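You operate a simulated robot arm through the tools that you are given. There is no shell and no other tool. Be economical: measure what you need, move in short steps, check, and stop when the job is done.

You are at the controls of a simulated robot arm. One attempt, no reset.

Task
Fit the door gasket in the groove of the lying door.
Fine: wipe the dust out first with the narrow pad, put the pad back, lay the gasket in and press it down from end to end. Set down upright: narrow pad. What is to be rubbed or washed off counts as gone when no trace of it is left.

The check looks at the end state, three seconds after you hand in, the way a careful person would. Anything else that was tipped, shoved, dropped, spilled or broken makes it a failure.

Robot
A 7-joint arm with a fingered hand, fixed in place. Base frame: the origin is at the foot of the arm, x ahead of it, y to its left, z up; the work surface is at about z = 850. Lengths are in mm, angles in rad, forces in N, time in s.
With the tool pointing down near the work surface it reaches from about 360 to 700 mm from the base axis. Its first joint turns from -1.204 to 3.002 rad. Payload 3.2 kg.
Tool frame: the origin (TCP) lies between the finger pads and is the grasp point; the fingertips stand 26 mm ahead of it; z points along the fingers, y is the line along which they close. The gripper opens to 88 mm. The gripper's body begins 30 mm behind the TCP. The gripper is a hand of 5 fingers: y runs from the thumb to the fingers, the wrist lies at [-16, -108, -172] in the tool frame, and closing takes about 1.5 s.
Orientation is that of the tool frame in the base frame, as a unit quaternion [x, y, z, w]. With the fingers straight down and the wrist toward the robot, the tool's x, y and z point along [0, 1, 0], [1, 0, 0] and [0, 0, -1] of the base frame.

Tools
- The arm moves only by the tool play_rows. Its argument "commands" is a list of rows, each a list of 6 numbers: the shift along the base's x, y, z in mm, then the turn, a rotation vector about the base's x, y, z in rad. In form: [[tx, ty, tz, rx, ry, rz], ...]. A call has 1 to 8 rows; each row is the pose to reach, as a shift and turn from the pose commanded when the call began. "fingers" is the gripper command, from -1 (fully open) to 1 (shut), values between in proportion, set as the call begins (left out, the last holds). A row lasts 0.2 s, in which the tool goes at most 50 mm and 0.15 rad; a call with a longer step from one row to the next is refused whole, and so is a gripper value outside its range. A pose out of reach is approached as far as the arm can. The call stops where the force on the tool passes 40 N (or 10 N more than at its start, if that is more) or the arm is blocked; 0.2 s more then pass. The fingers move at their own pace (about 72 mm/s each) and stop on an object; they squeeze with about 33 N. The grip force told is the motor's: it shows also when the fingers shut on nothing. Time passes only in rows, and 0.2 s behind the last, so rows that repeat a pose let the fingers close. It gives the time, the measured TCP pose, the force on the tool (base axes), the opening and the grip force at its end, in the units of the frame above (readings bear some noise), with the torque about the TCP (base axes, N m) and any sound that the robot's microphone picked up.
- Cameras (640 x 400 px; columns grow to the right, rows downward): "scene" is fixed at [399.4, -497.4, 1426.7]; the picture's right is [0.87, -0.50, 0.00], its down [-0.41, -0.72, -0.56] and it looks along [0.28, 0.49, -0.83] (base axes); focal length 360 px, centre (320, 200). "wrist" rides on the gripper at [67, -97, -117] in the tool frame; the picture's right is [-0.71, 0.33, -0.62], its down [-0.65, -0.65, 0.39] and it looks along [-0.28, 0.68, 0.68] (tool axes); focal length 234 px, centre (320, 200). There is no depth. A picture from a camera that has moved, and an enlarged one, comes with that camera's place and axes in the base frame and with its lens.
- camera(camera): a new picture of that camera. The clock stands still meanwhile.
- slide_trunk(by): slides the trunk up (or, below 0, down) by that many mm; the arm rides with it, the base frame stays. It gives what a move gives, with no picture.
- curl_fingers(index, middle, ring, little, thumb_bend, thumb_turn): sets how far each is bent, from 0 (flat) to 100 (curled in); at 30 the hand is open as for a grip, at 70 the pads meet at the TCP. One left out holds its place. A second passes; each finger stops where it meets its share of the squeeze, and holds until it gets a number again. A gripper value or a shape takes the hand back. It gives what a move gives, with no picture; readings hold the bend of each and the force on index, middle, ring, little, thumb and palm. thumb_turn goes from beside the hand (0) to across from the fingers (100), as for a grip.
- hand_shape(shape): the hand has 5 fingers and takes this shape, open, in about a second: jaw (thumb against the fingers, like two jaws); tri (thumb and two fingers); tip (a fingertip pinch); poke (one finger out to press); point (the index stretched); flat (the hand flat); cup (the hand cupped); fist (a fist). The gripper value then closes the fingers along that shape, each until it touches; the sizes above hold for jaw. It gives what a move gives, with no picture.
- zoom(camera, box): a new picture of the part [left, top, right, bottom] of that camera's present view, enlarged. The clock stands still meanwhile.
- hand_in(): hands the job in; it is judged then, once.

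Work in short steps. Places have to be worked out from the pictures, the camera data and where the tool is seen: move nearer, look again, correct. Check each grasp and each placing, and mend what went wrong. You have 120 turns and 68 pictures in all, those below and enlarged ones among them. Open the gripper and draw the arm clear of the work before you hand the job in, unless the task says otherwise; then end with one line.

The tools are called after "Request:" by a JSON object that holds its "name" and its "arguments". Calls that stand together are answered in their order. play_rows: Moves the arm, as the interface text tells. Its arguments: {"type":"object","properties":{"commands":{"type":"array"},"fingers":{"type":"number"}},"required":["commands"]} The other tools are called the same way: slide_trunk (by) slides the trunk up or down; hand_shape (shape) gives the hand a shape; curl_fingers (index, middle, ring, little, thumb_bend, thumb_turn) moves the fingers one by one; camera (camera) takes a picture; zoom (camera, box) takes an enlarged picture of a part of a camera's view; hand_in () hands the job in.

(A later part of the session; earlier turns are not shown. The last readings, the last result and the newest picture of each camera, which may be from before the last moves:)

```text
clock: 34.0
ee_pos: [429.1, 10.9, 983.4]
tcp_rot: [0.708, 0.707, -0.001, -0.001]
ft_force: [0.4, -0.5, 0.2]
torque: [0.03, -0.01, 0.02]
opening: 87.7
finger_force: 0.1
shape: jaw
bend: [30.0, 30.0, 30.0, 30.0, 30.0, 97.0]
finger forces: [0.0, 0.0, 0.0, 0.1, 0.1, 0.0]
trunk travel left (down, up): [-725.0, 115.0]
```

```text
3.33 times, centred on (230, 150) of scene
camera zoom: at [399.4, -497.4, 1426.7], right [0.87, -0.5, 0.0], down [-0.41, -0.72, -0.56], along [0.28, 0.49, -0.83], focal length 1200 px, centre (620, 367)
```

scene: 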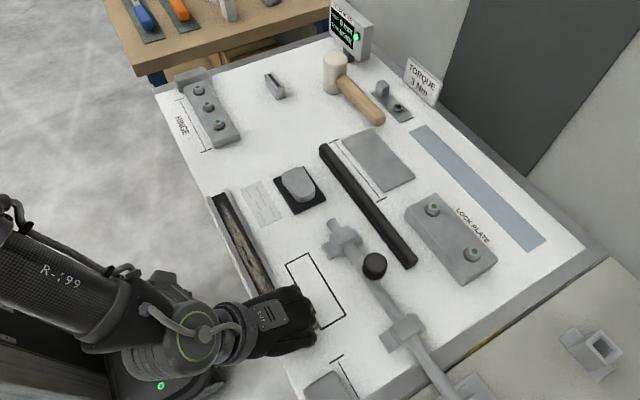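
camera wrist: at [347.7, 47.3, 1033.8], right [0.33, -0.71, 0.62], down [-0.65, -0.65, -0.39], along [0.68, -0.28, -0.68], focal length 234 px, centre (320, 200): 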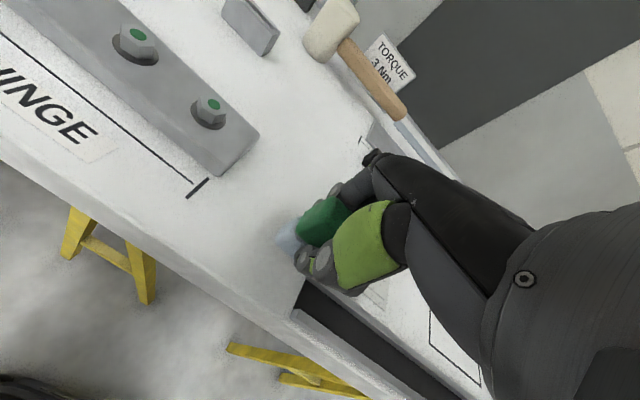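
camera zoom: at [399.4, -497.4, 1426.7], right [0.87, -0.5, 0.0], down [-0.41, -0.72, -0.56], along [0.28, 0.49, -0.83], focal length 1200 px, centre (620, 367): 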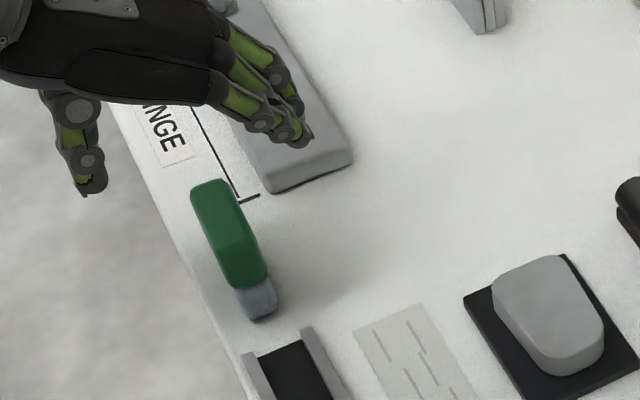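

Pad is back, upright. Now I move high over the gasket to examine it.

Request:
{"name": "play_rows", "arguments": {"commands": [[38, -29, 10, 0, 0, 0], [76, -58, 20, 0, 0, 0], [114, -88, 30, 0, 0, 0], [152, -118, 30, 0, 0, 0], [190, -148, 30, 0, 0, 0], [227, -177, 30, 0, 0, 0]]}}

Request:
{"name": "camera", "arguments": {"camera": "wrist"}}

Request:
{"name": "zoom", "arguments": {"camera": "scene", "box": [290, 120, 450, 290]}}

```text
clock: 35.4
ee_pos: [654.3, -167.6, 1012.8]
tcp_rot: [0.708, 0.706, 0.0, -0.002]
ft_force: [1.1, -1.0, -0.6]
torque: [0.02, 0.03, 0.02]
opening: 87.9
finger_force: 0.0
shape: jaw
bend: [30.0, 30.0, 30.0, 30.0, 30.0, 97.0]
finger forces: [0.0, 0.0, 0.1, 0.0, 0.0, 0.0]
trunk travel left (down, up): [-725.0, 115.0]
```

```text
34 pictures are left
camera wrist: at [557.5, -102.1, 1131.2], right [0.33, -0.71, 0.62], down [-0.65, -0.65, -0.39], along [0.68, -0.28, -0.68], focal length 234 px, centre (320, 200)
```

wrist: 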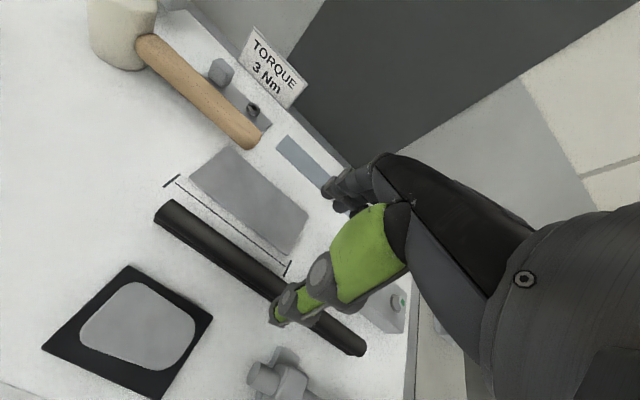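

```text
2.35 times, centred on (370, 205) of scene
camera zoom: at [399.4, -497.4, 1426.7], right [0.87, -0.5, 0.0], down [-0.41, -0.72, -0.56], along [0.28, 0.49, -0.83], focal length 847 px, centre (202, 188)
```

zoom: 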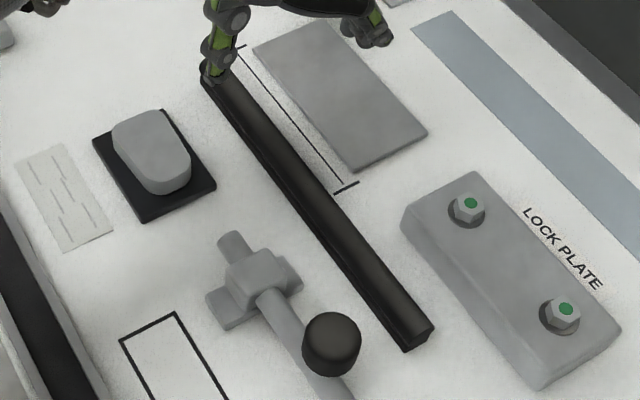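

I zoom on the gasket's near end to see its profile.

Request:
{"name": "zoom", "arguments": {"camera": "scene", "box": [380, 230, 440, 280]}}

```text
8.00 times, centred on (410, 255) of scene
camera zoom: at [399.4, -497.4, 1426.7], right [0.87, -0.5, 0.0], down [-0.41, -0.72, -0.56], along [0.28, 0.49, -0.83], focal length 2881 px, centre (-400, -240)
```

zoom: 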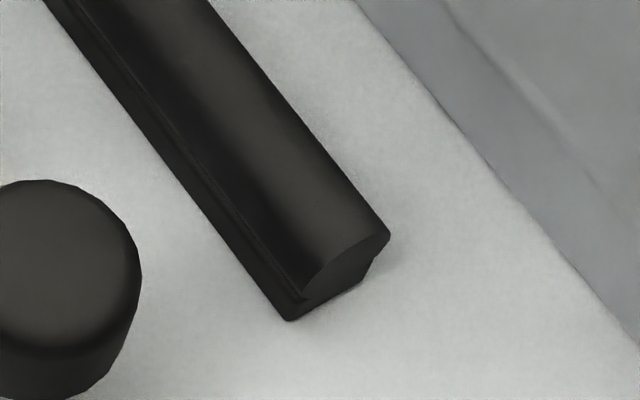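

The gasket is a dome (~23 mm) over a ~19 mm base, x≈660, y −56..−356. I partly close to ~50 mm and come down near y=−180, first to a safe height.

Request:
{"name": "play_rows", "arguments": {"commands": [[6, -13, -30, 0, 0, 0], [6, -13, -70, 0, 0, 0], [6, -13, -105, 0, 0, 0], [6, -13, -105, 0, 0, 0]], "fingers": -0.13}}

Request:
{"name": "zoom", "arguments": {"camera": "scene", "box": [260, 110, 460, 290]}}

Request:
{"name": "camera", "arguments": {"camera": "wrist"}}

```text
clock: 36.4
ee_pos: [660.5, -177.8, 907.7]
tcp_rot: [0.707, 0.707, 0.0, 0.0]
ft_force: [0.1, 0.0, 0.5]
torque: [0.04, 0.03, 0.02]
opening: 50.0
finger_force: 0.0
shape: jaw
bend: [47.0, 40.0, 72.0, 46.0, 10.0, 99.0]
finger forces: [0.1, 0.0, 0.1, 0.0, 0.0, 0.0]
trunk travel left (down, up): [-725.0, 115.0]
```

```text
2.22 times, centred on (360, 200) of scene
camera zoom: at [399.4, -497.4, 1426.7], right [0.87, -0.5, 0.0], down [-0.41, -0.72, -0.56], along [0.28, 0.49, -0.83], focal length 800 px, centre (231, 200)
```

zoom: 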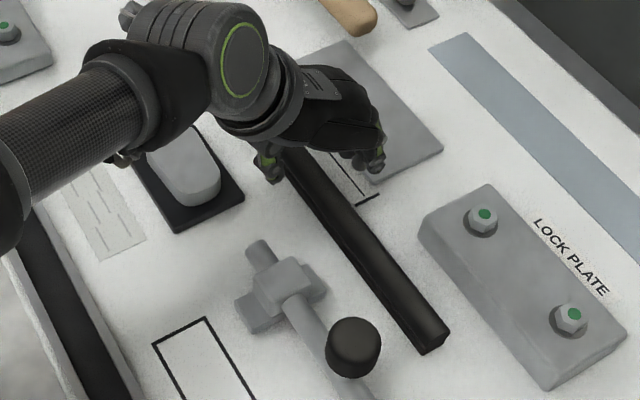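

```text
30 pictures are left
camera wrist: at [562.8, -111.9, 1024.7], right [0.33, -0.71, 0.62], down [-0.65, -0.65, -0.39], along [0.68, -0.28, -0.68], focal length 234 px, centre (320, 200)
```

wrist: 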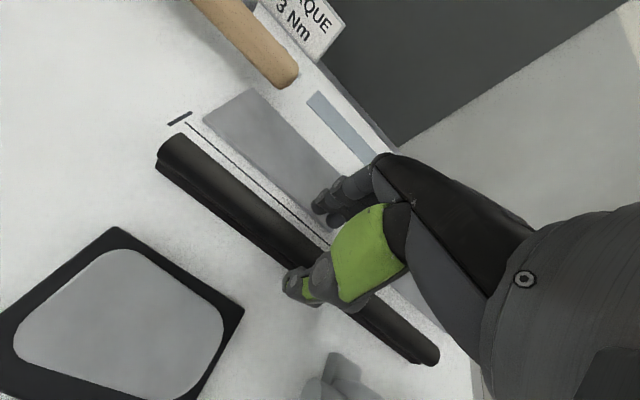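

At partial opening the ring finger reads oddly bent (72), which could press on the gasket. I open fully again instead; there is room, and lower to TCP z≈884.

Request:
{"name": "play_rows", "arguments": {"commands": [[0, 0, 0, 0, 0, 0], [0, 0, 0, 0, 0, 0], [0, 0, 0, 0, 0, 0], [0, 0, -10, 0, 0, 0], [0, 0, -18, 0, 0, 0], [0, 0, -23, 0, 0, 0], [0, 0, -23, 0, 0, 0]], "fingers": -1}}

Request:
{"name": "zoom", "arguments": {"camera": "scene", "box": [300, 120, 420, 220]}}

```text
clock: 38.0
ee_pos: [661.1, -177.4, 884.6]
tcp_rot: [0.707, 0.707, 0.0, -0.001]
ft_force: [-0.4, -0.1, -0.4]
torque: [0.0, 0.01, 0.0]
opening: 87.9
finger_force: 0.1
shape: jaw
bend: [30.0, 30.0, 30.0, 30.0, 30.0, 97.0]
finger forces: [0.0, 0.0, 0.1, 0.1, 0.0, 0.0]
trunk travel left (down, up): [-725.0, 115.0]
```

```text
4.00 times, centred on (360, 170) of scene
camera zoom: at [399.4, -497.4, 1426.7], right [0.87, -0.5, 0.0], down [-0.41, -0.72, -0.56], along [0.28, 0.49, -0.83], focal length 1440 px, centre (160, 320)
```

zoom: 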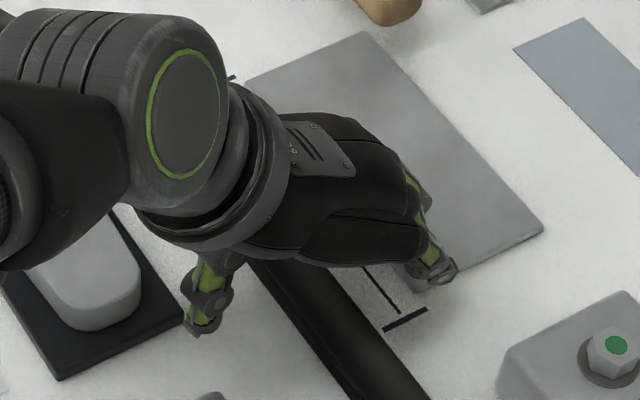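

Straddling the gasket with clearance. I close now.

Request:
{"name": "play_rows", "arguments": {"commands": [[0, 0, 0, 0, 0, 0], [0, 0, 0, 0, 0, 0], [0, 0, 0, 0, 0, 0], [0, 0, 0, 0, 0, 0], [0, 0, 0, 0, 0, 0], [0, 0, 0, 0, 0, 0], [0, 0, 0, 0, 0, 0], [0, 0, 0, 0, 0, 0]], "fingers": 1}}

Request:
{"name": "camera", "arguments": {"camera": "wrist"}}

```text
clock: 39.8
ee_pos: [661.0, -178.0, 884.3]
tcp_rot: [0.707, 0.707, 0.0, 0.0]
ft_force: [0.2, -0.2, -0.1]
torque: [0.0, 0.02, 0.08]
opening: 15.8
finger_force: 33.3
shape: jaw
bend: [63.0, 59.0, 72.0, 66.0, 49.0, 100.0]
finger forces: [16.1, 8.7, 3.6, 2.0, 30.2, 0.1]
trunk travel left (down, up): [-725.0, 115.0]
```

```text
28 pictures are left
camera wrist: at [563.7, -112.7, 1002.7], right [0.33, -0.71, 0.62], down [-0.65, -0.65, -0.39], along [0.68, -0.28, -0.68], focal length 234 px, centre (320, 200)
```

wrist: 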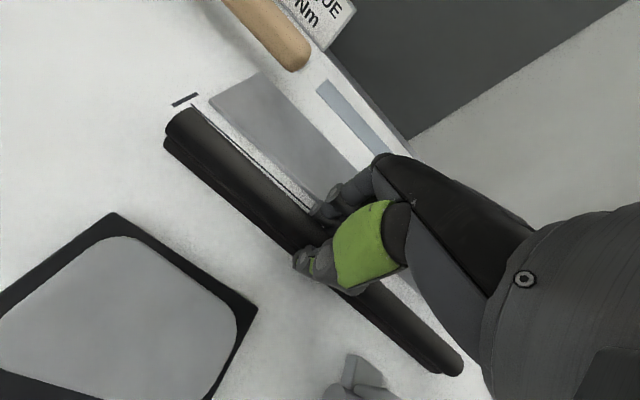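

Gripped (opening 15.8). I lift a little and look.

Request:
{"name": "play_rows", "arguments": {"commands": [[0, 0, 8, 0, 0, 0], [0, 0, 20, 0, 0, 0], [0, 0, 40, 0, 0, 0]]}}

Request:
{"name": "camera", "arguments": {"camera": "scene"}}

```text
clock: 40.6
ee_pos: [660.2, -178.9, 925.1]
tcp_rot: [0.707, 0.707, 0.0, -0.001]
ft_force: [0.3, -1.0, -1.4]
torque: [0.02, -0.01, 0.01]
opening: 16.2
finger_force: 32.9
shape: jaw
bend: [63.0, 60.0, 72.0, 68.0, 49.0, 100.0]
finger forces: [18.1, 8.1, 3.1, 1.5, 30.8, 0.0]
trunk travel left (down, up): [-725.0, 115.0]
```

```text
27 pictures are left
```

scene: 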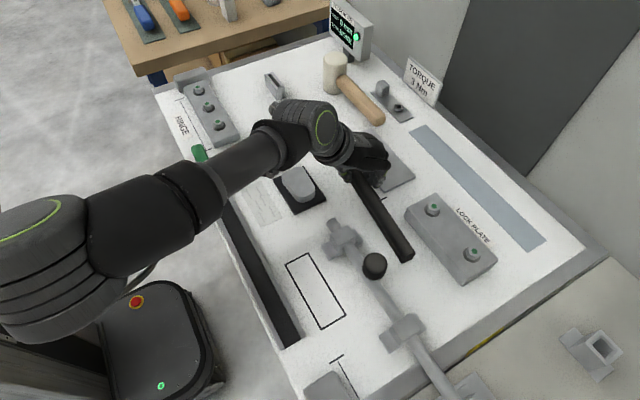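

I zoom to see whether the whole gasket is in the air or sagging.

Request:
{"name": "zoom", "arguments": {"camera": "scene", "box": [310, 130, 450, 280]}}

Request:
{"name": "camera", "arguments": {"camera": "wrist"}}

```text
2.67 times, centred on (380, 205) of scene
camera zoom: at [399.4, -497.4, 1426.7], right [0.87, -0.5, 0.0], down [-0.41, -0.72, -0.56], along [0.28, 0.49, -0.83], focal length 960 px, centre (160, 187)
```

zoom: 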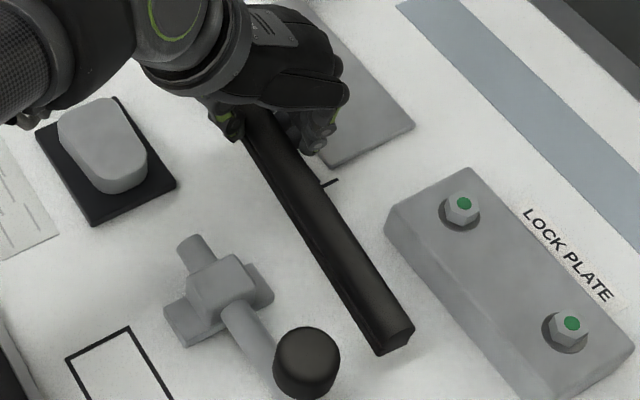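

```text
25 pictures are left
camera wrist: at [563.3, -113.0, 1042.7], right [0.33, -0.71, 0.62], down [-0.65, -0.65, -0.39], along [0.68, -0.28, -0.68], focal length 234 px, centre (320, 200)
```

wrist: 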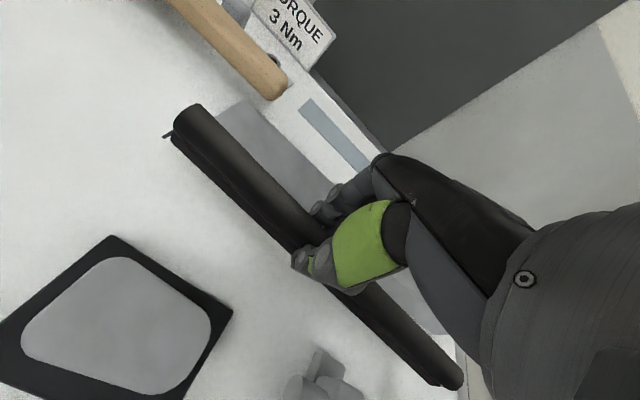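

The gasket is lifted, tilted slightly with the near end low. The ball handle reaches ~z 950, so I lift to TCP≈1060 gently before traversing.

Request:
{"name": "play_rows", "arguments": {"commands": [[0, 0, 15, 0, 0, 0], [0, 0, 35, 0, 0, 0], [-2, 0, 60, 0, 0, 0], [-6, 0, 85, 0, 0, 0], [-10, 0, 110, 0, 0, 0], [-14, 0, 130, 0, 0, 0], [-16, 0, 140, 0, 0, 0]]}}

Request:
{"name": "camera", "arguments": {"camera": "scene"}}

```text
clock: 42.2
ee_pos: [645.1, -179.2, 1063.1]
tcp_rot: [0.707, 0.707, 0.001, 0.0]
ft_force: [0.0, 1.3, -2.0]
torque: [0.04, 0.0, 0.02]
opening: 16.2
finger_force: 32.5
shape: jaw
bend: [63.0, 60.0, 72.0, 69.0, 49.0, 100.0]
finger forces: [18.1, 8.0, 3.1, 1.5, 30.7, 0.1]
trunk travel left (down, up): [-725.0, 115.0]
```

```text
24 pictures are left
```

scene: 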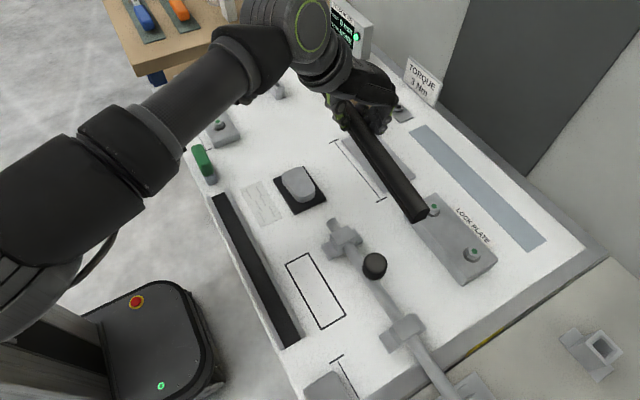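

Now I traverse to above the groove at TCP (428, −181).

Request:
{"name": "play_rows", "arguments": {"commands": [[-31, 0, 0, 0, 0, 0], [-62, 0, 0, 0, 0, 0], [-93, 0, 0, 0, 0, 0], [-124, -1, 0, 0, 0, 0], [-155, -2, 0, 0, 0, 0], [-186, -3, 0, 0, 0, 0], [-216, -3, 0, 0, 0, 0]]}}

Request:
{"name": "play_rows", "arguments": {"commands": [[0, 0, -30, 0, 0, 0], [0, 0, -60, 0, 0, 0], [0, 0, -90, 0, 0, 0], [0, 0, -110, 0, 0, 0]]}}

Request:
{"name": "camera", "arguments": {"camera": "scene"}}

Request:
{"name": "camera", "arguments": {"camera": "wrist"}}

```text
clock: 43.8
ee_pos: [427.6, -180.5, 1066.6]
tcp_rot: [0.708, 0.707, 0.0, -0.001]
ft_force: [-0.4, 0.1, -0.8]
torque: [0.01, 0.02, 0.02]
opening: 16.1
finger_force: 33.4
shape: jaw
bend: [63.0, 60.0, 72.0, 69.0, 49.0, 100.0]
finger forces: [18.0, 8.0, 3.3, 1.3, 30.5, 0.0]
trunk travel left (down, up): [-725.0, 115.0]
```

```text
clock: 44.8
ee_pos: [429.2, -182.8, 955.0]
tcp_rot: [0.707, 0.707, 0.001, -0.001]
ft_force: [0.8, -0.5, -0.5]
torque: [0.02, 0.0, -0.01]
opening: 16.2
finger_force: 33.2
shape: jaw
bend: [63.0, 60.0, 72.0, 69.0, 49.0, 100.0]
finger forces: [17.9, 7.9, 3.1, 1.2, 30.4, 0.1]
trunk travel left (down, up): [-725.0, 115.0]
```

```text
23 pictures are left
```

scene: 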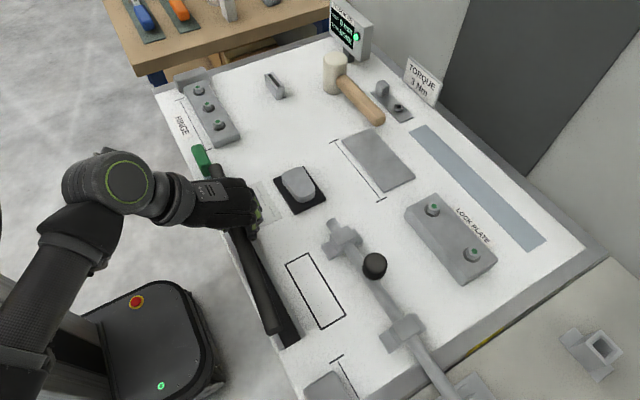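

```text
22 pictures are left
camera wrist: at [331.6, -116.8, 1073.0], right [0.33, -0.71, 0.62], down [-0.65, -0.65, -0.39], along [0.68, -0.28, -0.68], focal length 234 px, centre (320, 200)
```

wrist: 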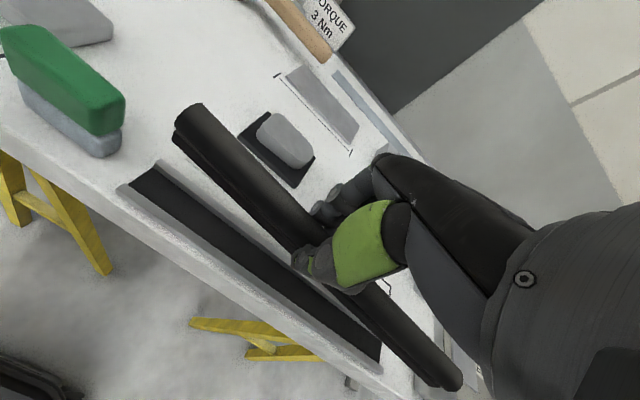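

I lower to ~922 (near end still just above the rails) and check alignment.

Request:
{"name": "play_rows", "arguments": {"commands": [[0, 0, -15, 0, 0, 0], [0, 0, -30, 0, 0, 0]]}}

Request:
{"name": "zoom", "arguments": {"camera": "scene", "box": [200, 210, 360, 360]}}

Request:
{"name": "zoom", "arguments": {"camera": "wrist", "box": [80, 60, 400, 280]}}

```text
clock: 45.4
ee_pos: [428.1, -183.1, 924.7]
tcp_rot: [0.707, 0.707, 0.0, -0.001]
ft_force: [0.0, 0.7, -1.1]
torque: [0.0, 0.0, -0.01]
opening: 16.2
finger_force: 33.5
shape: jaw
bend: [63.0, 60.0, 72.0, 69.0, 49.0, 100.0]
finger forces: [18.0, 7.8, 3.1, 1.2, 30.4, 0.0]
trunk travel left (down, up): [-725.0, 115.0]
```

```text
2.67 times, centred on (280, 285) of scene
camera zoom: at [399.4, -497.4, 1426.7], right [0.87, -0.5, 0.0], down [-0.41, -0.72, -0.56], along [0.28, 0.49, -0.83], focal length 960 px, centre (427, -27)
```

zoom: 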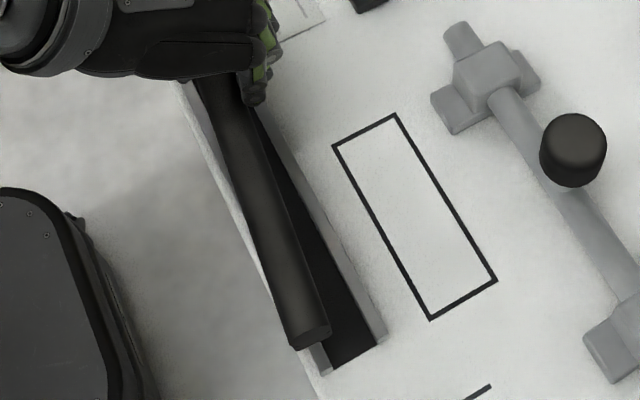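

```text
1.82 times, centred on (240, 170) of wrist
camera zoom: at [331.5, -116.5, 1042.9], right [0.33, -0.71, 0.62], down [-0.65, -0.65, -0.39], along [0.68, -0.28, -0.68], focal length 426 px, centre (466, 254)
```

zoom: 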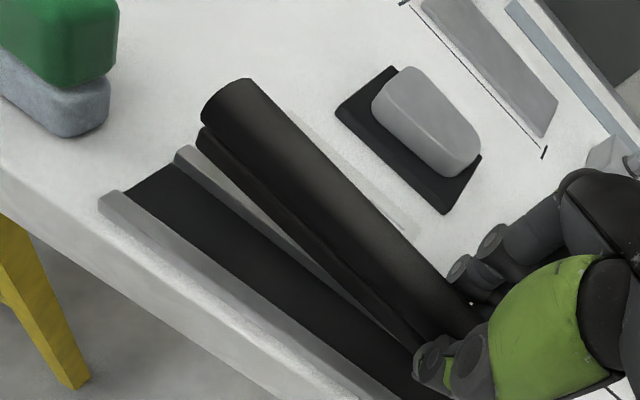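

The gasket is level but yawed in the grip by ~0.115 rad (near end toward −x). I turn the tool +0.115 about z and re-check.

Request:
{"name": "play_rows", "arguments": {"commands": [[0, 0, 0, 0, 0, 0.06], [0.5, 0, 0, 0, 0, 0.115], [0.5, 0, 0, 0, 0, 0.115]]}}

Request:
{"name": "zoom", "arguments": {"camera": "scene", "box": [200, 210, 360, 360]}}

Request:
{"name": "zoom", "arguments": {"camera": "wrist", "box": [80, 60, 400, 280]}}

```text
clock: 46.2
ee_pos: [429.7, -182.6, 924.4]
tcp_rot: [0.664, 0.747, 0.001, 0.0]
ft_force: [0.1, 0.5, -0.5]
torque: [0.01, 0.03, -0.03]
opening: 16.2
finger_force: 33.3
shape: jaw
bend: [63.0, 60.0, 72.0, 69.0, 49.0, 100.0]
finger forces: [18.1, 7.9, 3.1, 1.2, 30.4, 0.0]
trunk travel left (down, up): [-725.0, 115.0]
```

```text
2.67 times, centred on (280, 285) of scene
camera zoom: at [399.4, -497.4, 1426.7], right [0.87, -0.5, 0.0], down [-0.41, -0.72, -0.56], along [0.28, 0.49, -0.83], focal length 960 px, centre (427, -27)
```

zoom: 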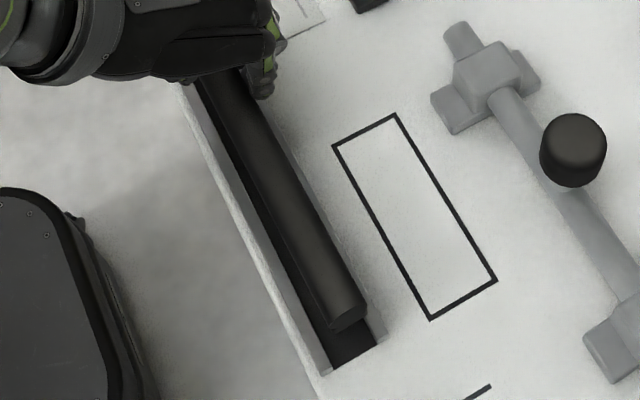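

```text
1.82 times, centred on (240, 170) of wrist
camera zoom: at [325.2, -128.2, 1043.0], right [0.41, -0.66, 0.62], down [-0.57, -0.72, -0.39], along [0.71, -0.2, -0.68], focal length 426 px, centre (466, 254)
```

zoom: 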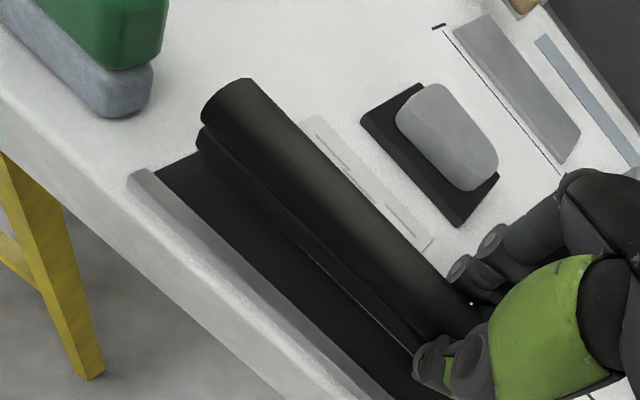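

Now parallel, centred at x≈430.5, y −356..−64. I shift −1 and lower to just above the rails.

Request:
{"name": "play_rows", "arguments": {"commands": [[-1, 0, -10, 0, 0, 0], [-1, 0, -20, 0, 0, 0], [-1, 0, -26, 0, 0, 0]]}}

Request:
{"name": "play_rows", "arguments": {"commands": [[0, 0, -2, 0, 0, 0], [0, 0, -4, 0, 0, 0], [0, 0, -6, 0, 0, 0], [0, 0, -8, 0, 0, 0], [0, 0, -10, 0, 0, 0]]}}

Request:
{"name": "zoom", "arguments": {"camera": "scene", "box": [200, 210, 360, 360]}}

```text
clock: 47.0
ee_pos: [428.4, -181.8, 898.3]
tcp_rot: [0.665, 0.747, -0.001, 0.0]
ft_force: [0.0, -1.1, -0.2]
torque: [0.02, -0.02, -0.01]
opening: 16.3
finger_force: 33.3
shape: jaw
bend: [63.0, 60.0, 72.0, 69.0, 49.0, 100.0]
finger forces: [18.1, 7.9, 3.1, 1.2, 30.3, 0.0]
trunk travel left (down, up): [-725.0, 115.0]
```

```text
clock: 48.2
ee_pos: [428.9, -181.3, 887.7]
tcp_rot: [0.665, 0.747, 0.0, -0.001]
ft_force: [0.3, -0.6, -1.7]
torque: [0.08, 0.0, -0.01]
opening: 15.9
finger_force: 32.8
shape: jaw
bend: [63.0, 60.0, 72.0, 69.0, 49.0, 100.0]
finger forces: [18.1, 7.9, 3.1, 1.2, 30.4, 0.0]
trunk travel left (down, up): [-725.0, 115.0]
```

```text
2.67 times, centred on (280, 285) of scene
camera zoom: at [399.4, -497.4, 1426.7], right [0.87, -0.5, 0.0], down [-0.41, -0.72, -0.56], along [0.28, 0.49, -0.83], focal length 960 px, centre (427, -27)
```

zoom: 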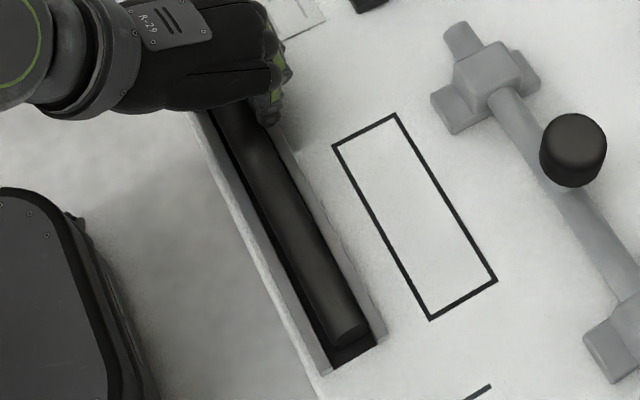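

Entering the groove well, slightly right-biased. Shift −1 and lower until contact.

Request:
{"name": "play_rows", "arguments": {"commands": [[-1, 0, -1, 0, 0, 0], [-1, 0, -2, 0, 0, 0], [-1, 0, -3, 0, 0, 0], [-1, 0, -4, 0, 0, 0], [-1, 0, -4, 0, 0, 0]]}}

```text
clock: 49.4
ee_pos: [427.3, -182.5, 887.0]
tcp_rot: [0.665, 0.747, 0.002, 0.001]
ft_force: [0.5, -4.1, 17.4]
torque: [0.0, 0.35, 0.05]
opening: 16.4
finger_force: 33.1
shape: jaw
bend: [63.0, 60.0, 72.0, 69.0, 49.0, 100.0]
finger forces: [19.7, 9.8, 3.9, 1.8, 53.3, 0.0]
trunk travel left (down, up): [-725.0, 115.0]
```

The thumb tip is resting on the left rail (thumb 53 N); the gasket is inside, a few mm above the floor. I ease up 3 mm and open to let it settle.

Request:
{"name": "play_rows", "arguments": {"commands": [[0, 0, 3, 0, 0, 0], [0, 0, 3, 0, 0, 0]]}}

Request:
{"name": "play_rows", "arguments": {"commands": [[0, 0, 0, 0, 0, 0], [0, 0, 0, 0, 0, 0], [0, 0, 0, 0, 0, 0], [0, 0, 0, 0, 0, 0], [0, 0, 0, 0, 0, 0], [0, 0, 0, 0, 0, 0], [0, 0, 20, 0, 0, 0], [0, 0, 50, 0, 0, 0]], "fingers": -1}}

Request:
{"name": "camera", "arguments": {"camera": "scene"}}

Request:
{"name": "zoom", "arguments": {"camera": "wrist", "box": [80, 60, 480, 360]}}

```text
clock: 50.0
ee_pos: [426.0, -182.4, 885.6]
tcp_rot: [0.665, 0.747, -0.001, -0.001]
ft_force: [1.7, -2.0, 4.7]
torque: [0.0, 0.1, 0.05]
opening: 17.1
finger_force: 33.2
shape: jaw
bend: [63.0, 60.0, 72.0, 69.0, 49.0, 100.0]
finger forces: [19.2, 9.4, 3.5, 1.5, 39.4, 0.1]
trunk travel left (down, up): [-725.0, 115.0]
```

```text
clock: 51.8
ee_pos: [426.3, -182.4, 939.3]
tcp_rot: [0.665, 0.747, 0.0, 0.0]
ft_force: [0.7, 0.2, -0.8]
torque: [0.03, 0.0, -0.01]
opening: 87.8
finger_force: 0.1
shape: jaw
bend: [30.0, 30.0, 30.0, 30.0, 30.0, 97.0]
finger forces: [0.0, 0.0, 0.0, 0.1, 0.1, 0.0]
trunk travel left (down, up): [-725.0, 115.0]
```

```text
16 pictures are left
```

scene: 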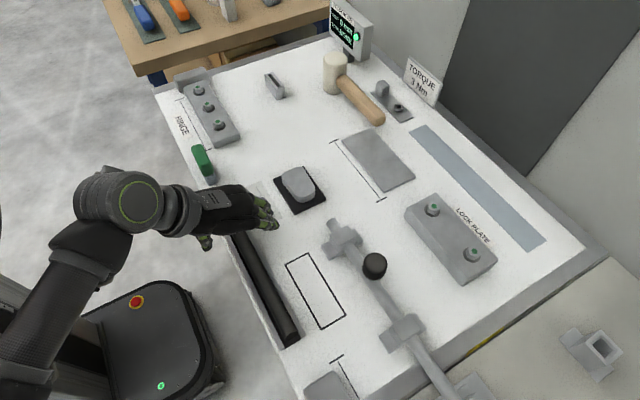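

```text
1.33 times, centred on (280, 210) of wrist
camera zoom: at [322.6, -127.9, 1056.2], right [0.41, -0.67, 0.62], down [-0.57, -0.72, -0.39], along [0.71, -0.2, -0.68], focal length 312 px, centre (373, 187)
```

zoom: 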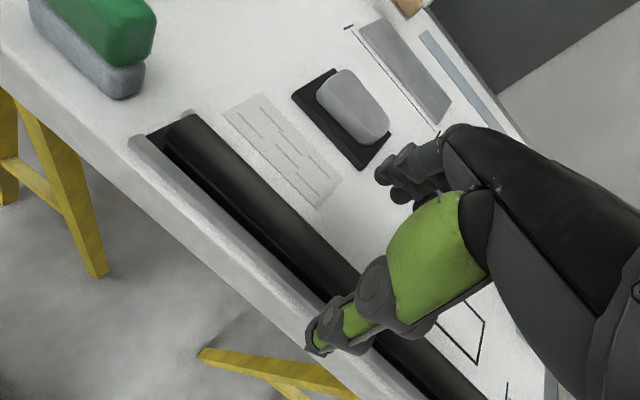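

The gasket lies in the groove. I close the hand as a blunt presser, square it up again, and go above the far end for discrete presses.

Request:
{"name": "play_rows", "arguments": {"commands": [[1, 25, 0, 0, 0, -0.04], [2, 50, 0, 0, 0, -0.08], [3, 75, 0, 0, 0, -0.115], [3, 100, 0, 0, 0, -0.115], [3, 100, 0, 0, 0, -0.115], [3, 100, 0, 0, 0, -0.115], [3, 100, 0, 0, 0, -0.115], [3, 100, 0, 0, 0, -0.115]], "fingers": 1}}

Request:
{"name": "play_rows", "arguments": {"commands": [[0, 0, -15, 0, 0, 0], [0, 0, -30, 0, 0, 0], [0, 0, -36, 0, 0, 0]]}}

Request:
{"name": "zoom", "arguments": {"camera": "scene", "box": [170, 140, 310, 250]}}

```text
clock: 53.6
ee_pos: [429.9, -82.5, 938.0]
tcp_rot: [0.707, 0.707, 0.001, 0.0]
ft_force: [0.2, 1.1, 0.0]
torque: [-0.04, 0.03, 0.0]
opening: 0.0
finger_force: 32.7
shape: jaw
bend: [70.0, 70.0, 30.0, 70.0, 84.0, 100.0]
finger forces: [0.0, 0.0, 0.1, 0.1, 0.1, 0.0]
trunk travel left (down, up): [-725.0, 115.0]
```

```text
clock: 54.4
ee_pos: [432.4, -81.5, 908.5]
tcp_rot: [0.707, 0.708, 0.007, 0.007]
ft_force: [7.1, -2.1, 37.6]
torque: [-0.58, -0.29, 0.11]
opening: 0.0
finger_force: 33.3
shape: jaw
bend: [70.0, 70.0, 30.0, 70.0, 84.0, 100.0]
finger forces: [0.0, 53.9, 0.0, 0.0, 0.0, 0.0]
trunk travel left (down, up): [-725.0, 115.0]
```

```text
3.64 times, centred on (240, 195) of scene
camera zoom: at [399.4, -497.4, 1426.7], right [0.87, -0.5, 0.0], down [-0.41, -0.72, -0.56], along [0.28, 0.49, -0.83], focal length 1309 px, centre (611, 218)
```

zoom: 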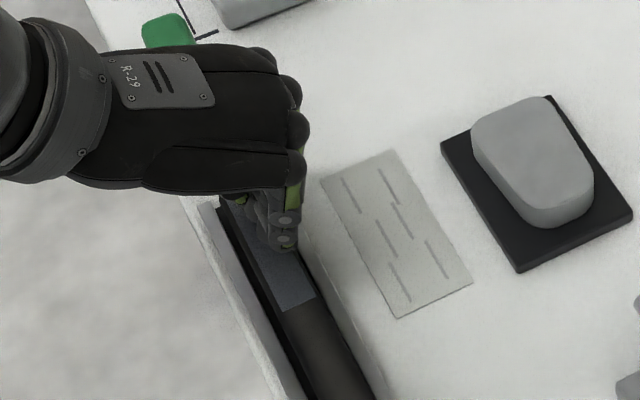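

Where pressed (37 N), the gasket turned flatter/lighter over ~75 mm: visible feedback. Contact is ~15 mm toward −y and ~8 mm toward +x of the TCP, so I shift x by −5 and continue with presses every ~35 mm.

Request:
{"name": "play_rows", "arguments": {"commands": [[-2, 0, 15, 0, 0, 0], [-6, 0, 25, 0, 0, 0], [-6, -35, 25, 0, 0, 0], [-6, -35, 12, 0, 0, 0], [-6, -35, 4, 0, 0, 0], [-6, -35, -4, 0, 0, 0], [-6, -35, -12, 0, 0, 0]]}}

Request:
{"name": "play_rows", "arguments": {"commands": [[0, 0, 15, 0, 0, 0], [0, 0, 25, 0, 0, 0], [0, -35, 25, 0, 0, 0], [0, -35, 12, 0, 0, 0], [0, -35, 4, 0, 0, 0], [0, -35, -4, 0, 0, 0], [0, -35, -12, 0, 0, 0]]}}

Request:
{"name": "zoom", "arguments": {"camera": "scene", "box": [180, 160, 340, 360]}}

```text
clock: 55.9
ee_pos: [431.4, -116.0, 906.8]
tcp_rot: [0.705, 0.709, 0.013, 0.013]
ft_force: [-4.8, 2.5, 17.4]
torque: [-0.15, 0.12, -0.01]
opening: 0.0
finger_force: 33.3
shape: jaw
bend: [70.0, 70.0, 30.0, 70.0, 84.0, 100.0]
finger forces: [0.1, 0.1, 0.0, 0.0, 0.1, 0.0]
trunk travel left (down, up): [-725.0, 115.0]
stopped in row 7: the force on the tool passed its limit at 55 N (the readings are from after the stop); the commanded pose is now the measured one
```

```text
clock: 57.4
ee_pos: [434.6, -150.5, 906.3]
tcp_rot: [0.704, 0.71, 0.017, 0.021]
ft_force: [-7.7, 1.4, 16.9]
torque: [-0.07, 0.21, -0.02]
opening: 0.0
finger_force: 32.9
shape: jaw
bend: [70.0, 70.0, 30.0, 70.0, 83.0, 100.0]
finger forces: [0.1, 0.1, 0.1, 0.1, 0.1, 0.0]
trunk travel left (down, up): [-725.0, 115.0]
stopped in row 7: the force on the tool passed its limit at 46 N (the readings are from after the stop); the commanded pose is now the measured one
```

```text
2.00 times, centred on (260, 260) of scene
camera zoom: at [399.4, -497.4, 1426.7], right [0.87, -0.5, 0.0], down [-0.41, -0.72, -0.56], along [0.28, 0.49, -0.83], focal length 720 px, centre (440, 80)
```

zoom: 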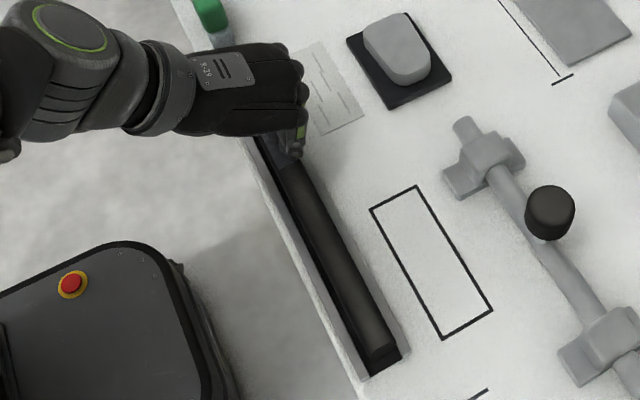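

Stops made small pose drifts (tilt ≈0.05 about y, x +5). I lift, restore the orientation, and look at what has been pressed.

Request:
{"name": "play_rows", "arguments": {"commands": [[-2, 0, 15, 0, 0, 0], [-5, 0, 35, 0.006, 0.054, -0.008], [-5, 0, 55, 0.006, 0.054, -0.008]]}}

Request:
{"name": "hand_shape", "arguments": {"shape": "poke"}}

Request:
{"name": "zoom", "arguments": {"camera": "scene", "box": [180, 140, 320, 260]}}

```text
clock: 58.2
ee_pos: [431.3, -153.0, 960.1]
tcp_rot: [0.708, 0.707, -0.003, -0.003]
ft_force: [-0.1, 0.2, 0.4]
torque: [-0.02, -0.04, 0.0]
opening: 0.1
finger_force: 33.4
shape: jaw
bend: [70.0, 70.0, 30.0, 70.0, 84.0, 100.0]
finger forces: [0.0, 0.0, 0.0, 0.1, 0.0, 0.0]
trunk travel left (down, up): [-725.0, 115.0]
```

```text
clock: 59.1
ee_pos: [430.0, -152.9, 958.7]
tcp_rot: [0.708, 0.706, -0.002, -0.003]
ft_force: [0.3, -0.6, 0.0]
torque: [-0.02, -0.01, 0.01]
opening: 0.2
finger_force: 0.0
shape: poke
bend: [70.0, 70.0, 99.0, 99.0, 0.0, 100.0]
finger forces: [0.0, 0.0, 0.0, 0.0, 0.0, 0.2]
trunk travel left (down, up): [-725.0, 115.0]
```

```text
3.33 times, centred on (250, 200) of scene
camera zoom: at [399.4, -497.4, 1426.7], right [0.87, -0.5, 0.0], down [-0.41, -0.72, -0.56], along [0.28, 0.49, -0.83], focal length 1200 px, centre (553, 200)
```

zoom: 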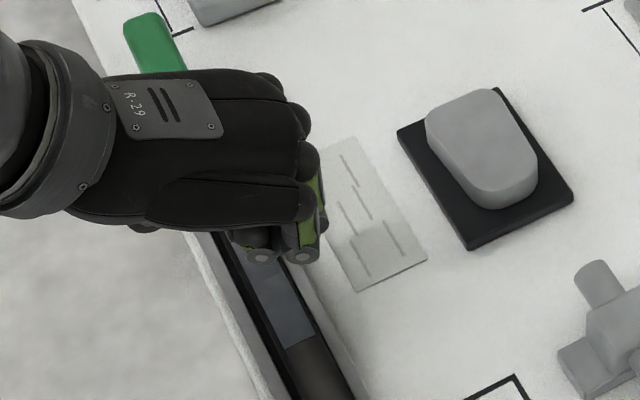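

The flattened (pressed) length now reaches y≈−177. In poke shape I continue: press at y≈−185 in smaller vertical steps.

Request:
{"name": "play_rows", "arguments": {"commands": [[0, -32, -15, 0, 0, 0], [0, -32, -35, 0, 0, 0], [0, -32, -42, 0, 0, 0], [0, -32, -46, 0, 0, 0], [0, -32, -49, 0, 0, 0], [0, -32, -52, 0, 0, 0], [0, -32, -55, 0, 0, 0]]}}

```text
clock: 60.7
ee_pos: [432.4, -183.7, 907.4]
tcp_rot: [0.707, 0.707, 0.001, 0.002]
ft_force: [1.9, -0.6, 18.0]
torque: [-0.27, -0.04, 0.02]
opening: 0.0
finger_force: 0.2
shape: poke
bend: [70.0, 70.0, 99.0, 99.0, 0.0, 100.0]
finger forces: [0.0, 17.9, 0.0, 0.0, 0.0, 0.0]
trunk travel left (down, up): [-725.0, 115.0]
```

Clean contact under the middle finger, 18 N at y≈−199. I push a bit more.

Request:
{"name": "play_rows", "arguments": {"commands": [[0, 0, -2, 0, 0, 0], [0, 0, -4, 0, 0, 0], [0, 0, -5, 0, 0, 0]]}}

Request:
{"name": "zoom", "arguments": {"camera": "scene", "box": [200, 170, 340, 290]}}

```text
clock: 61.4
ee_pos: [434.1, -183.8, 908.0]
tcp_rot: [0.706, 0.708, 0.006, 0.007]
ft_force: [-3.3, -0.5, 11.4]
torque: [-0.15, 0.15, -0.03]
opening: 0.3
finger_force: 0.0
shape: poke
bend: [70.0, 70.0, 99.0, 99.0, 0.0, 100.0]
finger forces: [0.1, 11.5, 0.1, 0.0, 0.0, 0.0]
trunk travel left (down, up): [-725.0, 115.0]
stopped in row 3: the force on the tool passed its limit at 42 N (the readings are from after the stop); the commanded pose is now the measured one
```

```text
3.33 times, centred on (270, 230) of scene
camera zoom: at [399.4, -497.4, 1426.7], right [0.87, -0.5, 0.0], down [-0.41, -0.72, -0.56], along [0.28, 0.49, -0.83], focal length 1200 px, centre (487, 100)
```

zoom: 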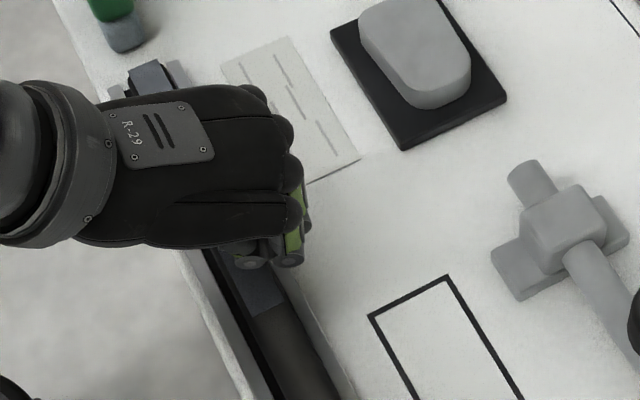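

The flattened zone now reaches y≈−221 (±22 mm per press). I step on by 32 mm with a controlled depth.

Request:
{"name": "play_rows", "arguments": {"commands": [[-3, 0, 15, 0, 0.018, 0], [-3, -32, 12, 0, 0.018, 0], [-3, -32, 2, 0, 0.018, 0], [-3, -32, -2, 0, 0.018, 0], [-3, -32, -5, 0, 0.018, 0], [-3, -32, -7, 0, 0.018, 0], [-3, -32, -8, 0, 0.018, 0]]}}

```text
clock: 62.8
ee_pos: [435.1, -215.9, 906.9]
tcp_rot: [0.707, 0.707, 0.004, 0.008]
ft_force: [-4.5, 0.3, 13.0]
torque: [-0.15, 0.13, -0.06]
opening: 0.0
finger_force: 0.1
shape: poke
bend: [70.0, 70.0, 99.0, 99.0, 0.0, 100.0]
finger forces: [0.0, 12.3, 0.0, 0.1, 0.0, 0.1]
trunk travel left (down, up): [-725.0, 115.0]
stopped in row 6: the force on the tool passed its limit at 42 N (the readings are from after the stop); the commanded pose is now the measured one
```

Pressed at y≈−231 (42 N). Next two presses, correcting the small drifts each time.

Request:
{"name": "play_rows", "arguments": {"commands": [[-5, 0, 15, 0, 0.015, 0], [-5, -32, 12, 0, 0.015, 0], [-5, -32, 2, 0, 0.015, 0], [-5, -32, -2, 0, 0.015, 0], [-5, -32, -5, 0, 0.015, 0], [-5, -32, -7, 0, 0.015, 0], [-5, -32, -8, 0, 0.015, 0]]}}

Request:
{"name": "play_rows", "arguments": {"commands": [[-4, 0, 15, 0, 0.015, 0], [-4, -32, 12, 0, 0.015, 0], [-4, -32, 2, 0, 0.015, 0], [-4, -32, -2, 0, 0.015, 0], [-4, -32, -5, 0, 0.015, 0], [-4, -32, -7, 0, 0.015, 0], [-4, -32, -8, 0, 0.015, 0]]}}

Request:
{"name": "zoom", "arguments": {"camera": "scene", "box": [200, 170, 360, 360]}}

```text
clock: 64.2
ee_pos: [433.9, -249.6, 907.5]
tcp_rot: [0.707, 0.707, 0.006, 0.012]
ft_force: [-5.1, -0.2, 12.4]
torque: [-0.18, 0.17, -0.08]
opening: 0.0
finger_force: 0.1
shape: poke
bend: [70.0, 70.0, 99.0, 99.0, 0.0, 100.0]
finger forces: [0.0, 12.2, 0.1, 0.0, 0.0, 0.0]
trunk travel left (down, up): [-725.0, 115.0]
stopped in row 7: the force on the tool passed its limit at 41 N (the readings are from after the stop); the commanded pose is now the measured one
```

```text
clock: 65.6
ee_pos: [435.0, -281.9, 906.0]
tcp_rot: [0.707, 0.707, 0.004, 0.015]
ft_force: [-4.4, 1.7, 11.8]
torque: [-0.12, 0.14, -0.07]
opening: 0.0
finger_force: 0.1
shape: poke
bend: [70.0, 70.0, 99.0, 99.0, 0.0, 100.0]
finger forces: [0.0, 11.7, 0.0, 0.0, 0.0, 0.0]
trunk travel left (down, up): [-725.0, 115.0]
stopped in row 7: the force on the tool passed its limit at 41 N (the readings are from after the stop); the commanded pose is now the measured one
```

```text
2.11 times, centred on (280, 265) of scene
camera zoom: at [399.4, -497.4, 1426.7], right [0.87, -0.5, 0.0], down [-0.41, -0.72, -0.56], along [0.28, 0.49, -0.83], focal length 758 px, centre (404, 63)
```

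zoom: 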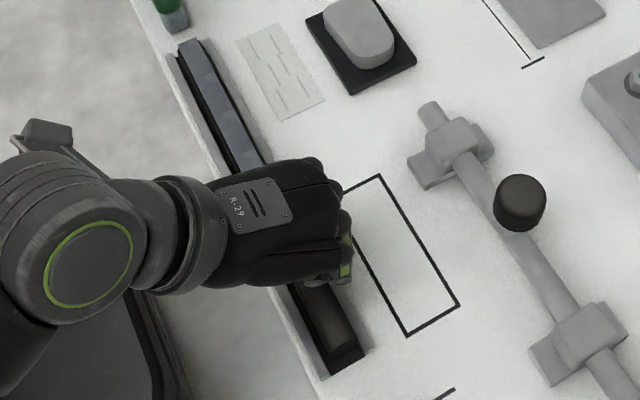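

Pressed zone follows nicely. Two more presses to the near end (contacts ≈−327, −347), with orientation correction.

Request:
{"name": "play_rows", "arguments": {"commands": [[-5, 0, 15, 0.015, 0.027, 0], [-5, -30, 12, 0.015, 0.027, 0], [-5, -30, 2, 0.015, 0.027, 0], [-5, -30, -2, 0.015, 0.027, 0], [-5, -30, -5, 0.015, 0.027, 0], [-5, -30, -7, 0.015, 0.027, 0], [-5, -30, -9, 0.015, 0.027, 0]]}}

Request:
{"name": "play_rows", "arguments": {"commands": [[-4, 0, 15, 0, 0.015, 0], [-4, -20, 12, 0, 0.015, 0], [-4, -20, 2, 0, 0.015, 0], [-4, -20, -2, 0, 0.015, 0], [-4, -20, -5, 0, 0.015, 0], [-4, -20, -7, 0, 0.015, 0], [-4, -20, -8, 0, 0.015, 0]]}}

Request:
{"name": "play_rows", "arguments": {"commands": [[-4, 0, 20, 0.005, 0.02, 0], [-4, 0, 60, 0.005, 0.02, 0], [-4, 40, 90, 0.005, 0.02, 0], [-4, 80, 100, 0.005, 0.02, 0], [-4, 120, 100, 0.005, 0.02, 0]]}}

Request:
{"name": "zoom", "arguments": {"camera": "scene", "box": [220, 250, 340, 360]}}

```text
clock: 67.0
ee_pos: [433.1, -313.2, 906.5]
tcp_rot: [0.707, 0.707, 0.005, 0.01]
ft_force: [-4.3, 1.3, 12.0]
torque: [-0.11, 0.12, -0.06]
opening: 0.2
finger_force: 0.1
shape: poke
bend: [70.0, 70.0, 99.0, 99.0, 0.0, 100.0]
finger forces: [0.0, 11.4, 0.0, 0.0, 0.0, 0.1]
trunk travel left (down, up): [-725.0, 115.0]
stopped in row 6: the force on the tool passed its limit at 42 N (the readings are from after the stop); the commanded pose is now the measured one
```

```text
clock: 68.4
ee_pos: [433.2, -334.6, 907.9]
tcp_rot: [0.707, 0.707, 0.005, 0.015]
ft_force: [-4.1, 1.6, 12.3]
torque: [-0.13, 0.13, -0.07]
opening: 0.0
finger_force: 0.0
shape: poke
bend: [70.0, 70.0, 99.0, 99.0, 0.0, 100.0]
finger forces: [0.1, 11.8, 0.0, 0.1, 0.0, 0.1]
trunk travel left (down, up): [-725.0, 115.0]
stopped in row 6: the force on the tool passed its limit at 42 N (the readings are from after the stop); the commanded pose is now the measured one
```

```text
clock: 69.6
ee_pos: [431.0, -214.1, 1004.7]
tcp_rot: [0.708, 0.706, -0.002, 0.003]
ft_force: [0.1, 0.4, 0.1]
torque: [-0.02, 0.01, 0.02]
opening: 0.1
finger_force: 0.1
shape: poke
bend: [70.0, 70.0, 99.0, 99.0, 0.0, 100.0]
finger forces: [0.0, 0.0, 0.0, 0.0, 0.0, 0.0]
trunk travel left (down, up): [-725.0, 115.0]
```

```text
3.64 times, centred on (280, 305) of scene
camera zoom: at [399.4, -497.4, 1426.7], right [0.87, -0.5, 0.0], down [-0.41, -0.72, -0.56], along [0.28, 0.49, -0.83], focal length 1309 px, centre (466, -182)
```

zoom: 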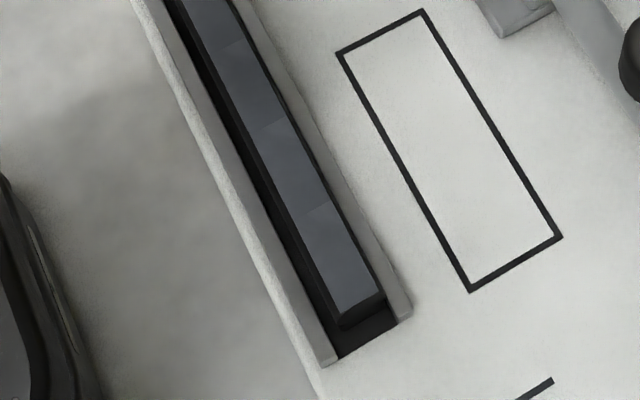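

The near part is pressed to its end. I move the arm aside and inspect the far part.

Request:
{"name": "play_rows", "arguments": {"commands": [[40, 0, 30, 0, 0, 0], [80, 0, 50, 0, 0, 0], [110, -30, 60, 0, 0, 0], [110, -70, 60, 0, 0, 0]]}}

Request:
{"name": "camera", "arguments": {"camera": "scene"}}

Request:
{"name": "camera", "arguments": {"camera": "wrist"}}

```text
clock: 70.6
ee_pos: [541.2, -286.9, 1064.5]
tcp_rot: [0.707, 0.707, -0.001, 0.002]
ft_force: [-0.7, 0.3, -1.0]
torque: [0.02, 0.01, 0.03]
opening: 0.0
finger_force: 0.0
shape: poke
bend: [70.0, 70.0, 99.0, 99.0, 0.0, 100.0]
finger forces: [0.1, 0.1, 0.0, 0.1, 0.1, 0.1]
trunk travel left (down, up): [-725.0, 115.0]
```

```text
8 pictures are left
```

scene: 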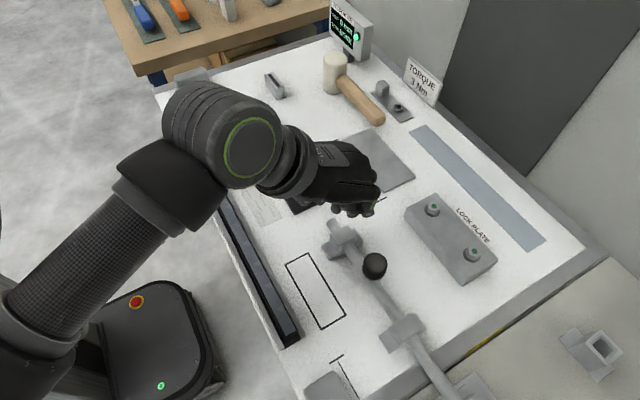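

```text
7 pictures are left
camera wrist: at [442.6, -220.3, 1182.0], right [0.33, -0.7, 0.63], down [-0.65, -0.65, -0.39], along [0.68, -0.28, -0.68], focal length 234 px, centre (320, 200)
```

wrist: 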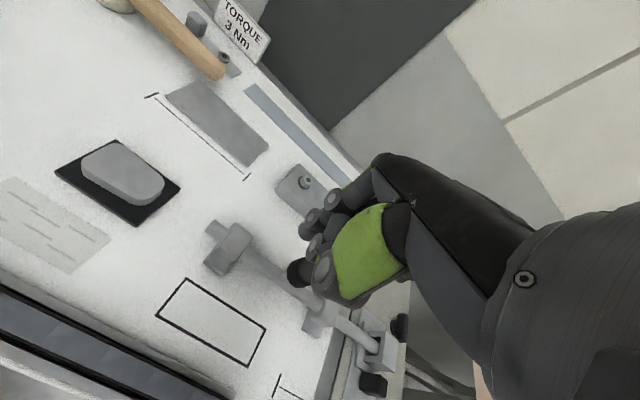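

The forearm hides the far end. I move the hand toward the near side so the scene camera sees it.

Request:
{"name": "play_rows", "arguments": {"commands": [[-40, -25, 0, 0, 0, 0], [-80, -50, 0, 0, 0, 0], [-110, -80, 0, 0, 0, 0], [-110, -110, -20, 0, 0, 0]]}}

Request:
{"name": "zoom", "arguments": {"camera": "scene", "box": [190, 170, 310, 270]}}

```text
clock: 71.6
ee_pos: [429.6, -374.2, 1055.4]
tcp_rot: [0.707, 0.707, -0.002, 0.003]
ft_force: [0.2, -0.3, 0.3]
torque: [-0.04, 0.03, 0.0]
opening: 0.3
finger_force: 0.1
shape: poke
bend: [70.0, 70.0, 99.0, 99.0, 0.0, 100.0]
finger forces: [0.1, 0.1, 0.0, 0.1, 0.0, 0.0]
out of reach, approached as far as the arm can: row 4
trunk travel left (down, up): [-725.0, 115.0]
```

```text
4.00 times, centred on (250, 220) of scene
camera zoom: at [399.4, -497.4, 1426.7], right [0.87, -0.5, 0.0], down [-0.41, -0.72, -0.56], along [0.28, 0.49, -0.83], focal length 1440 px, centre (600, 120)
```

zoom: 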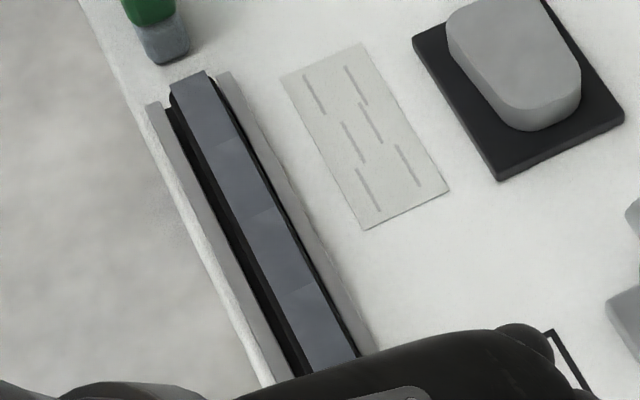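

I zoom closely on the far end to check it's seated within the rails.

Request:
{"name": "zoom", "arguments": {"camera": "scene", "box": [220, 180, 264, 210]}}

```text
13.33 times, centred on (242, 195) of scene
camera zoom: at [399.4, -497.4, 1426.7], right [0.87, -0.5, 0.0], down [-0.41, -0.72, -0.56], along [0.28, 0.49, -0.83], focal length 4801 px, centre (1360, 267)
```

zoom: 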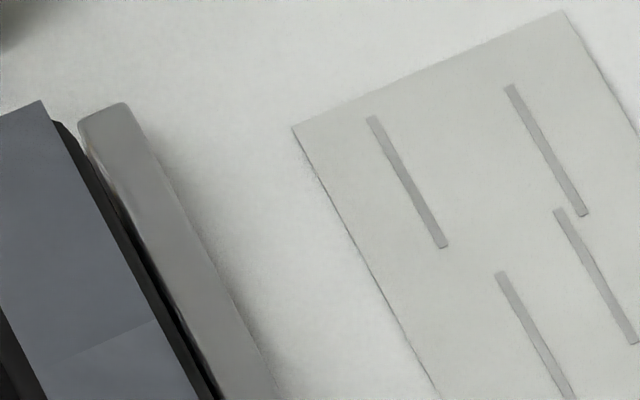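

Request:
{"name": "zoom", "arguments": {"camera": "scene", "box": [208, 180, 258, 220]}}

```text
10.00 times, centred on (233, 200) of scene
camera zoom: at [399.4, -497.4, 1426.7], right [0.87, -0.5, 0.0], down [-0.41, -0.72, -0.56], along [0.28, 0.49, -0.83], focal length 3601 px, centre (1190, 200)
```

zoom: 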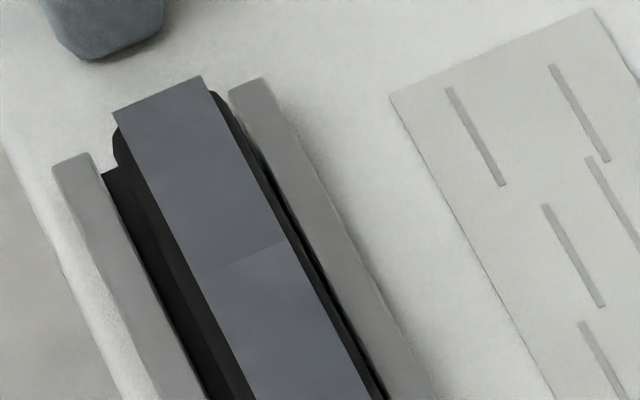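

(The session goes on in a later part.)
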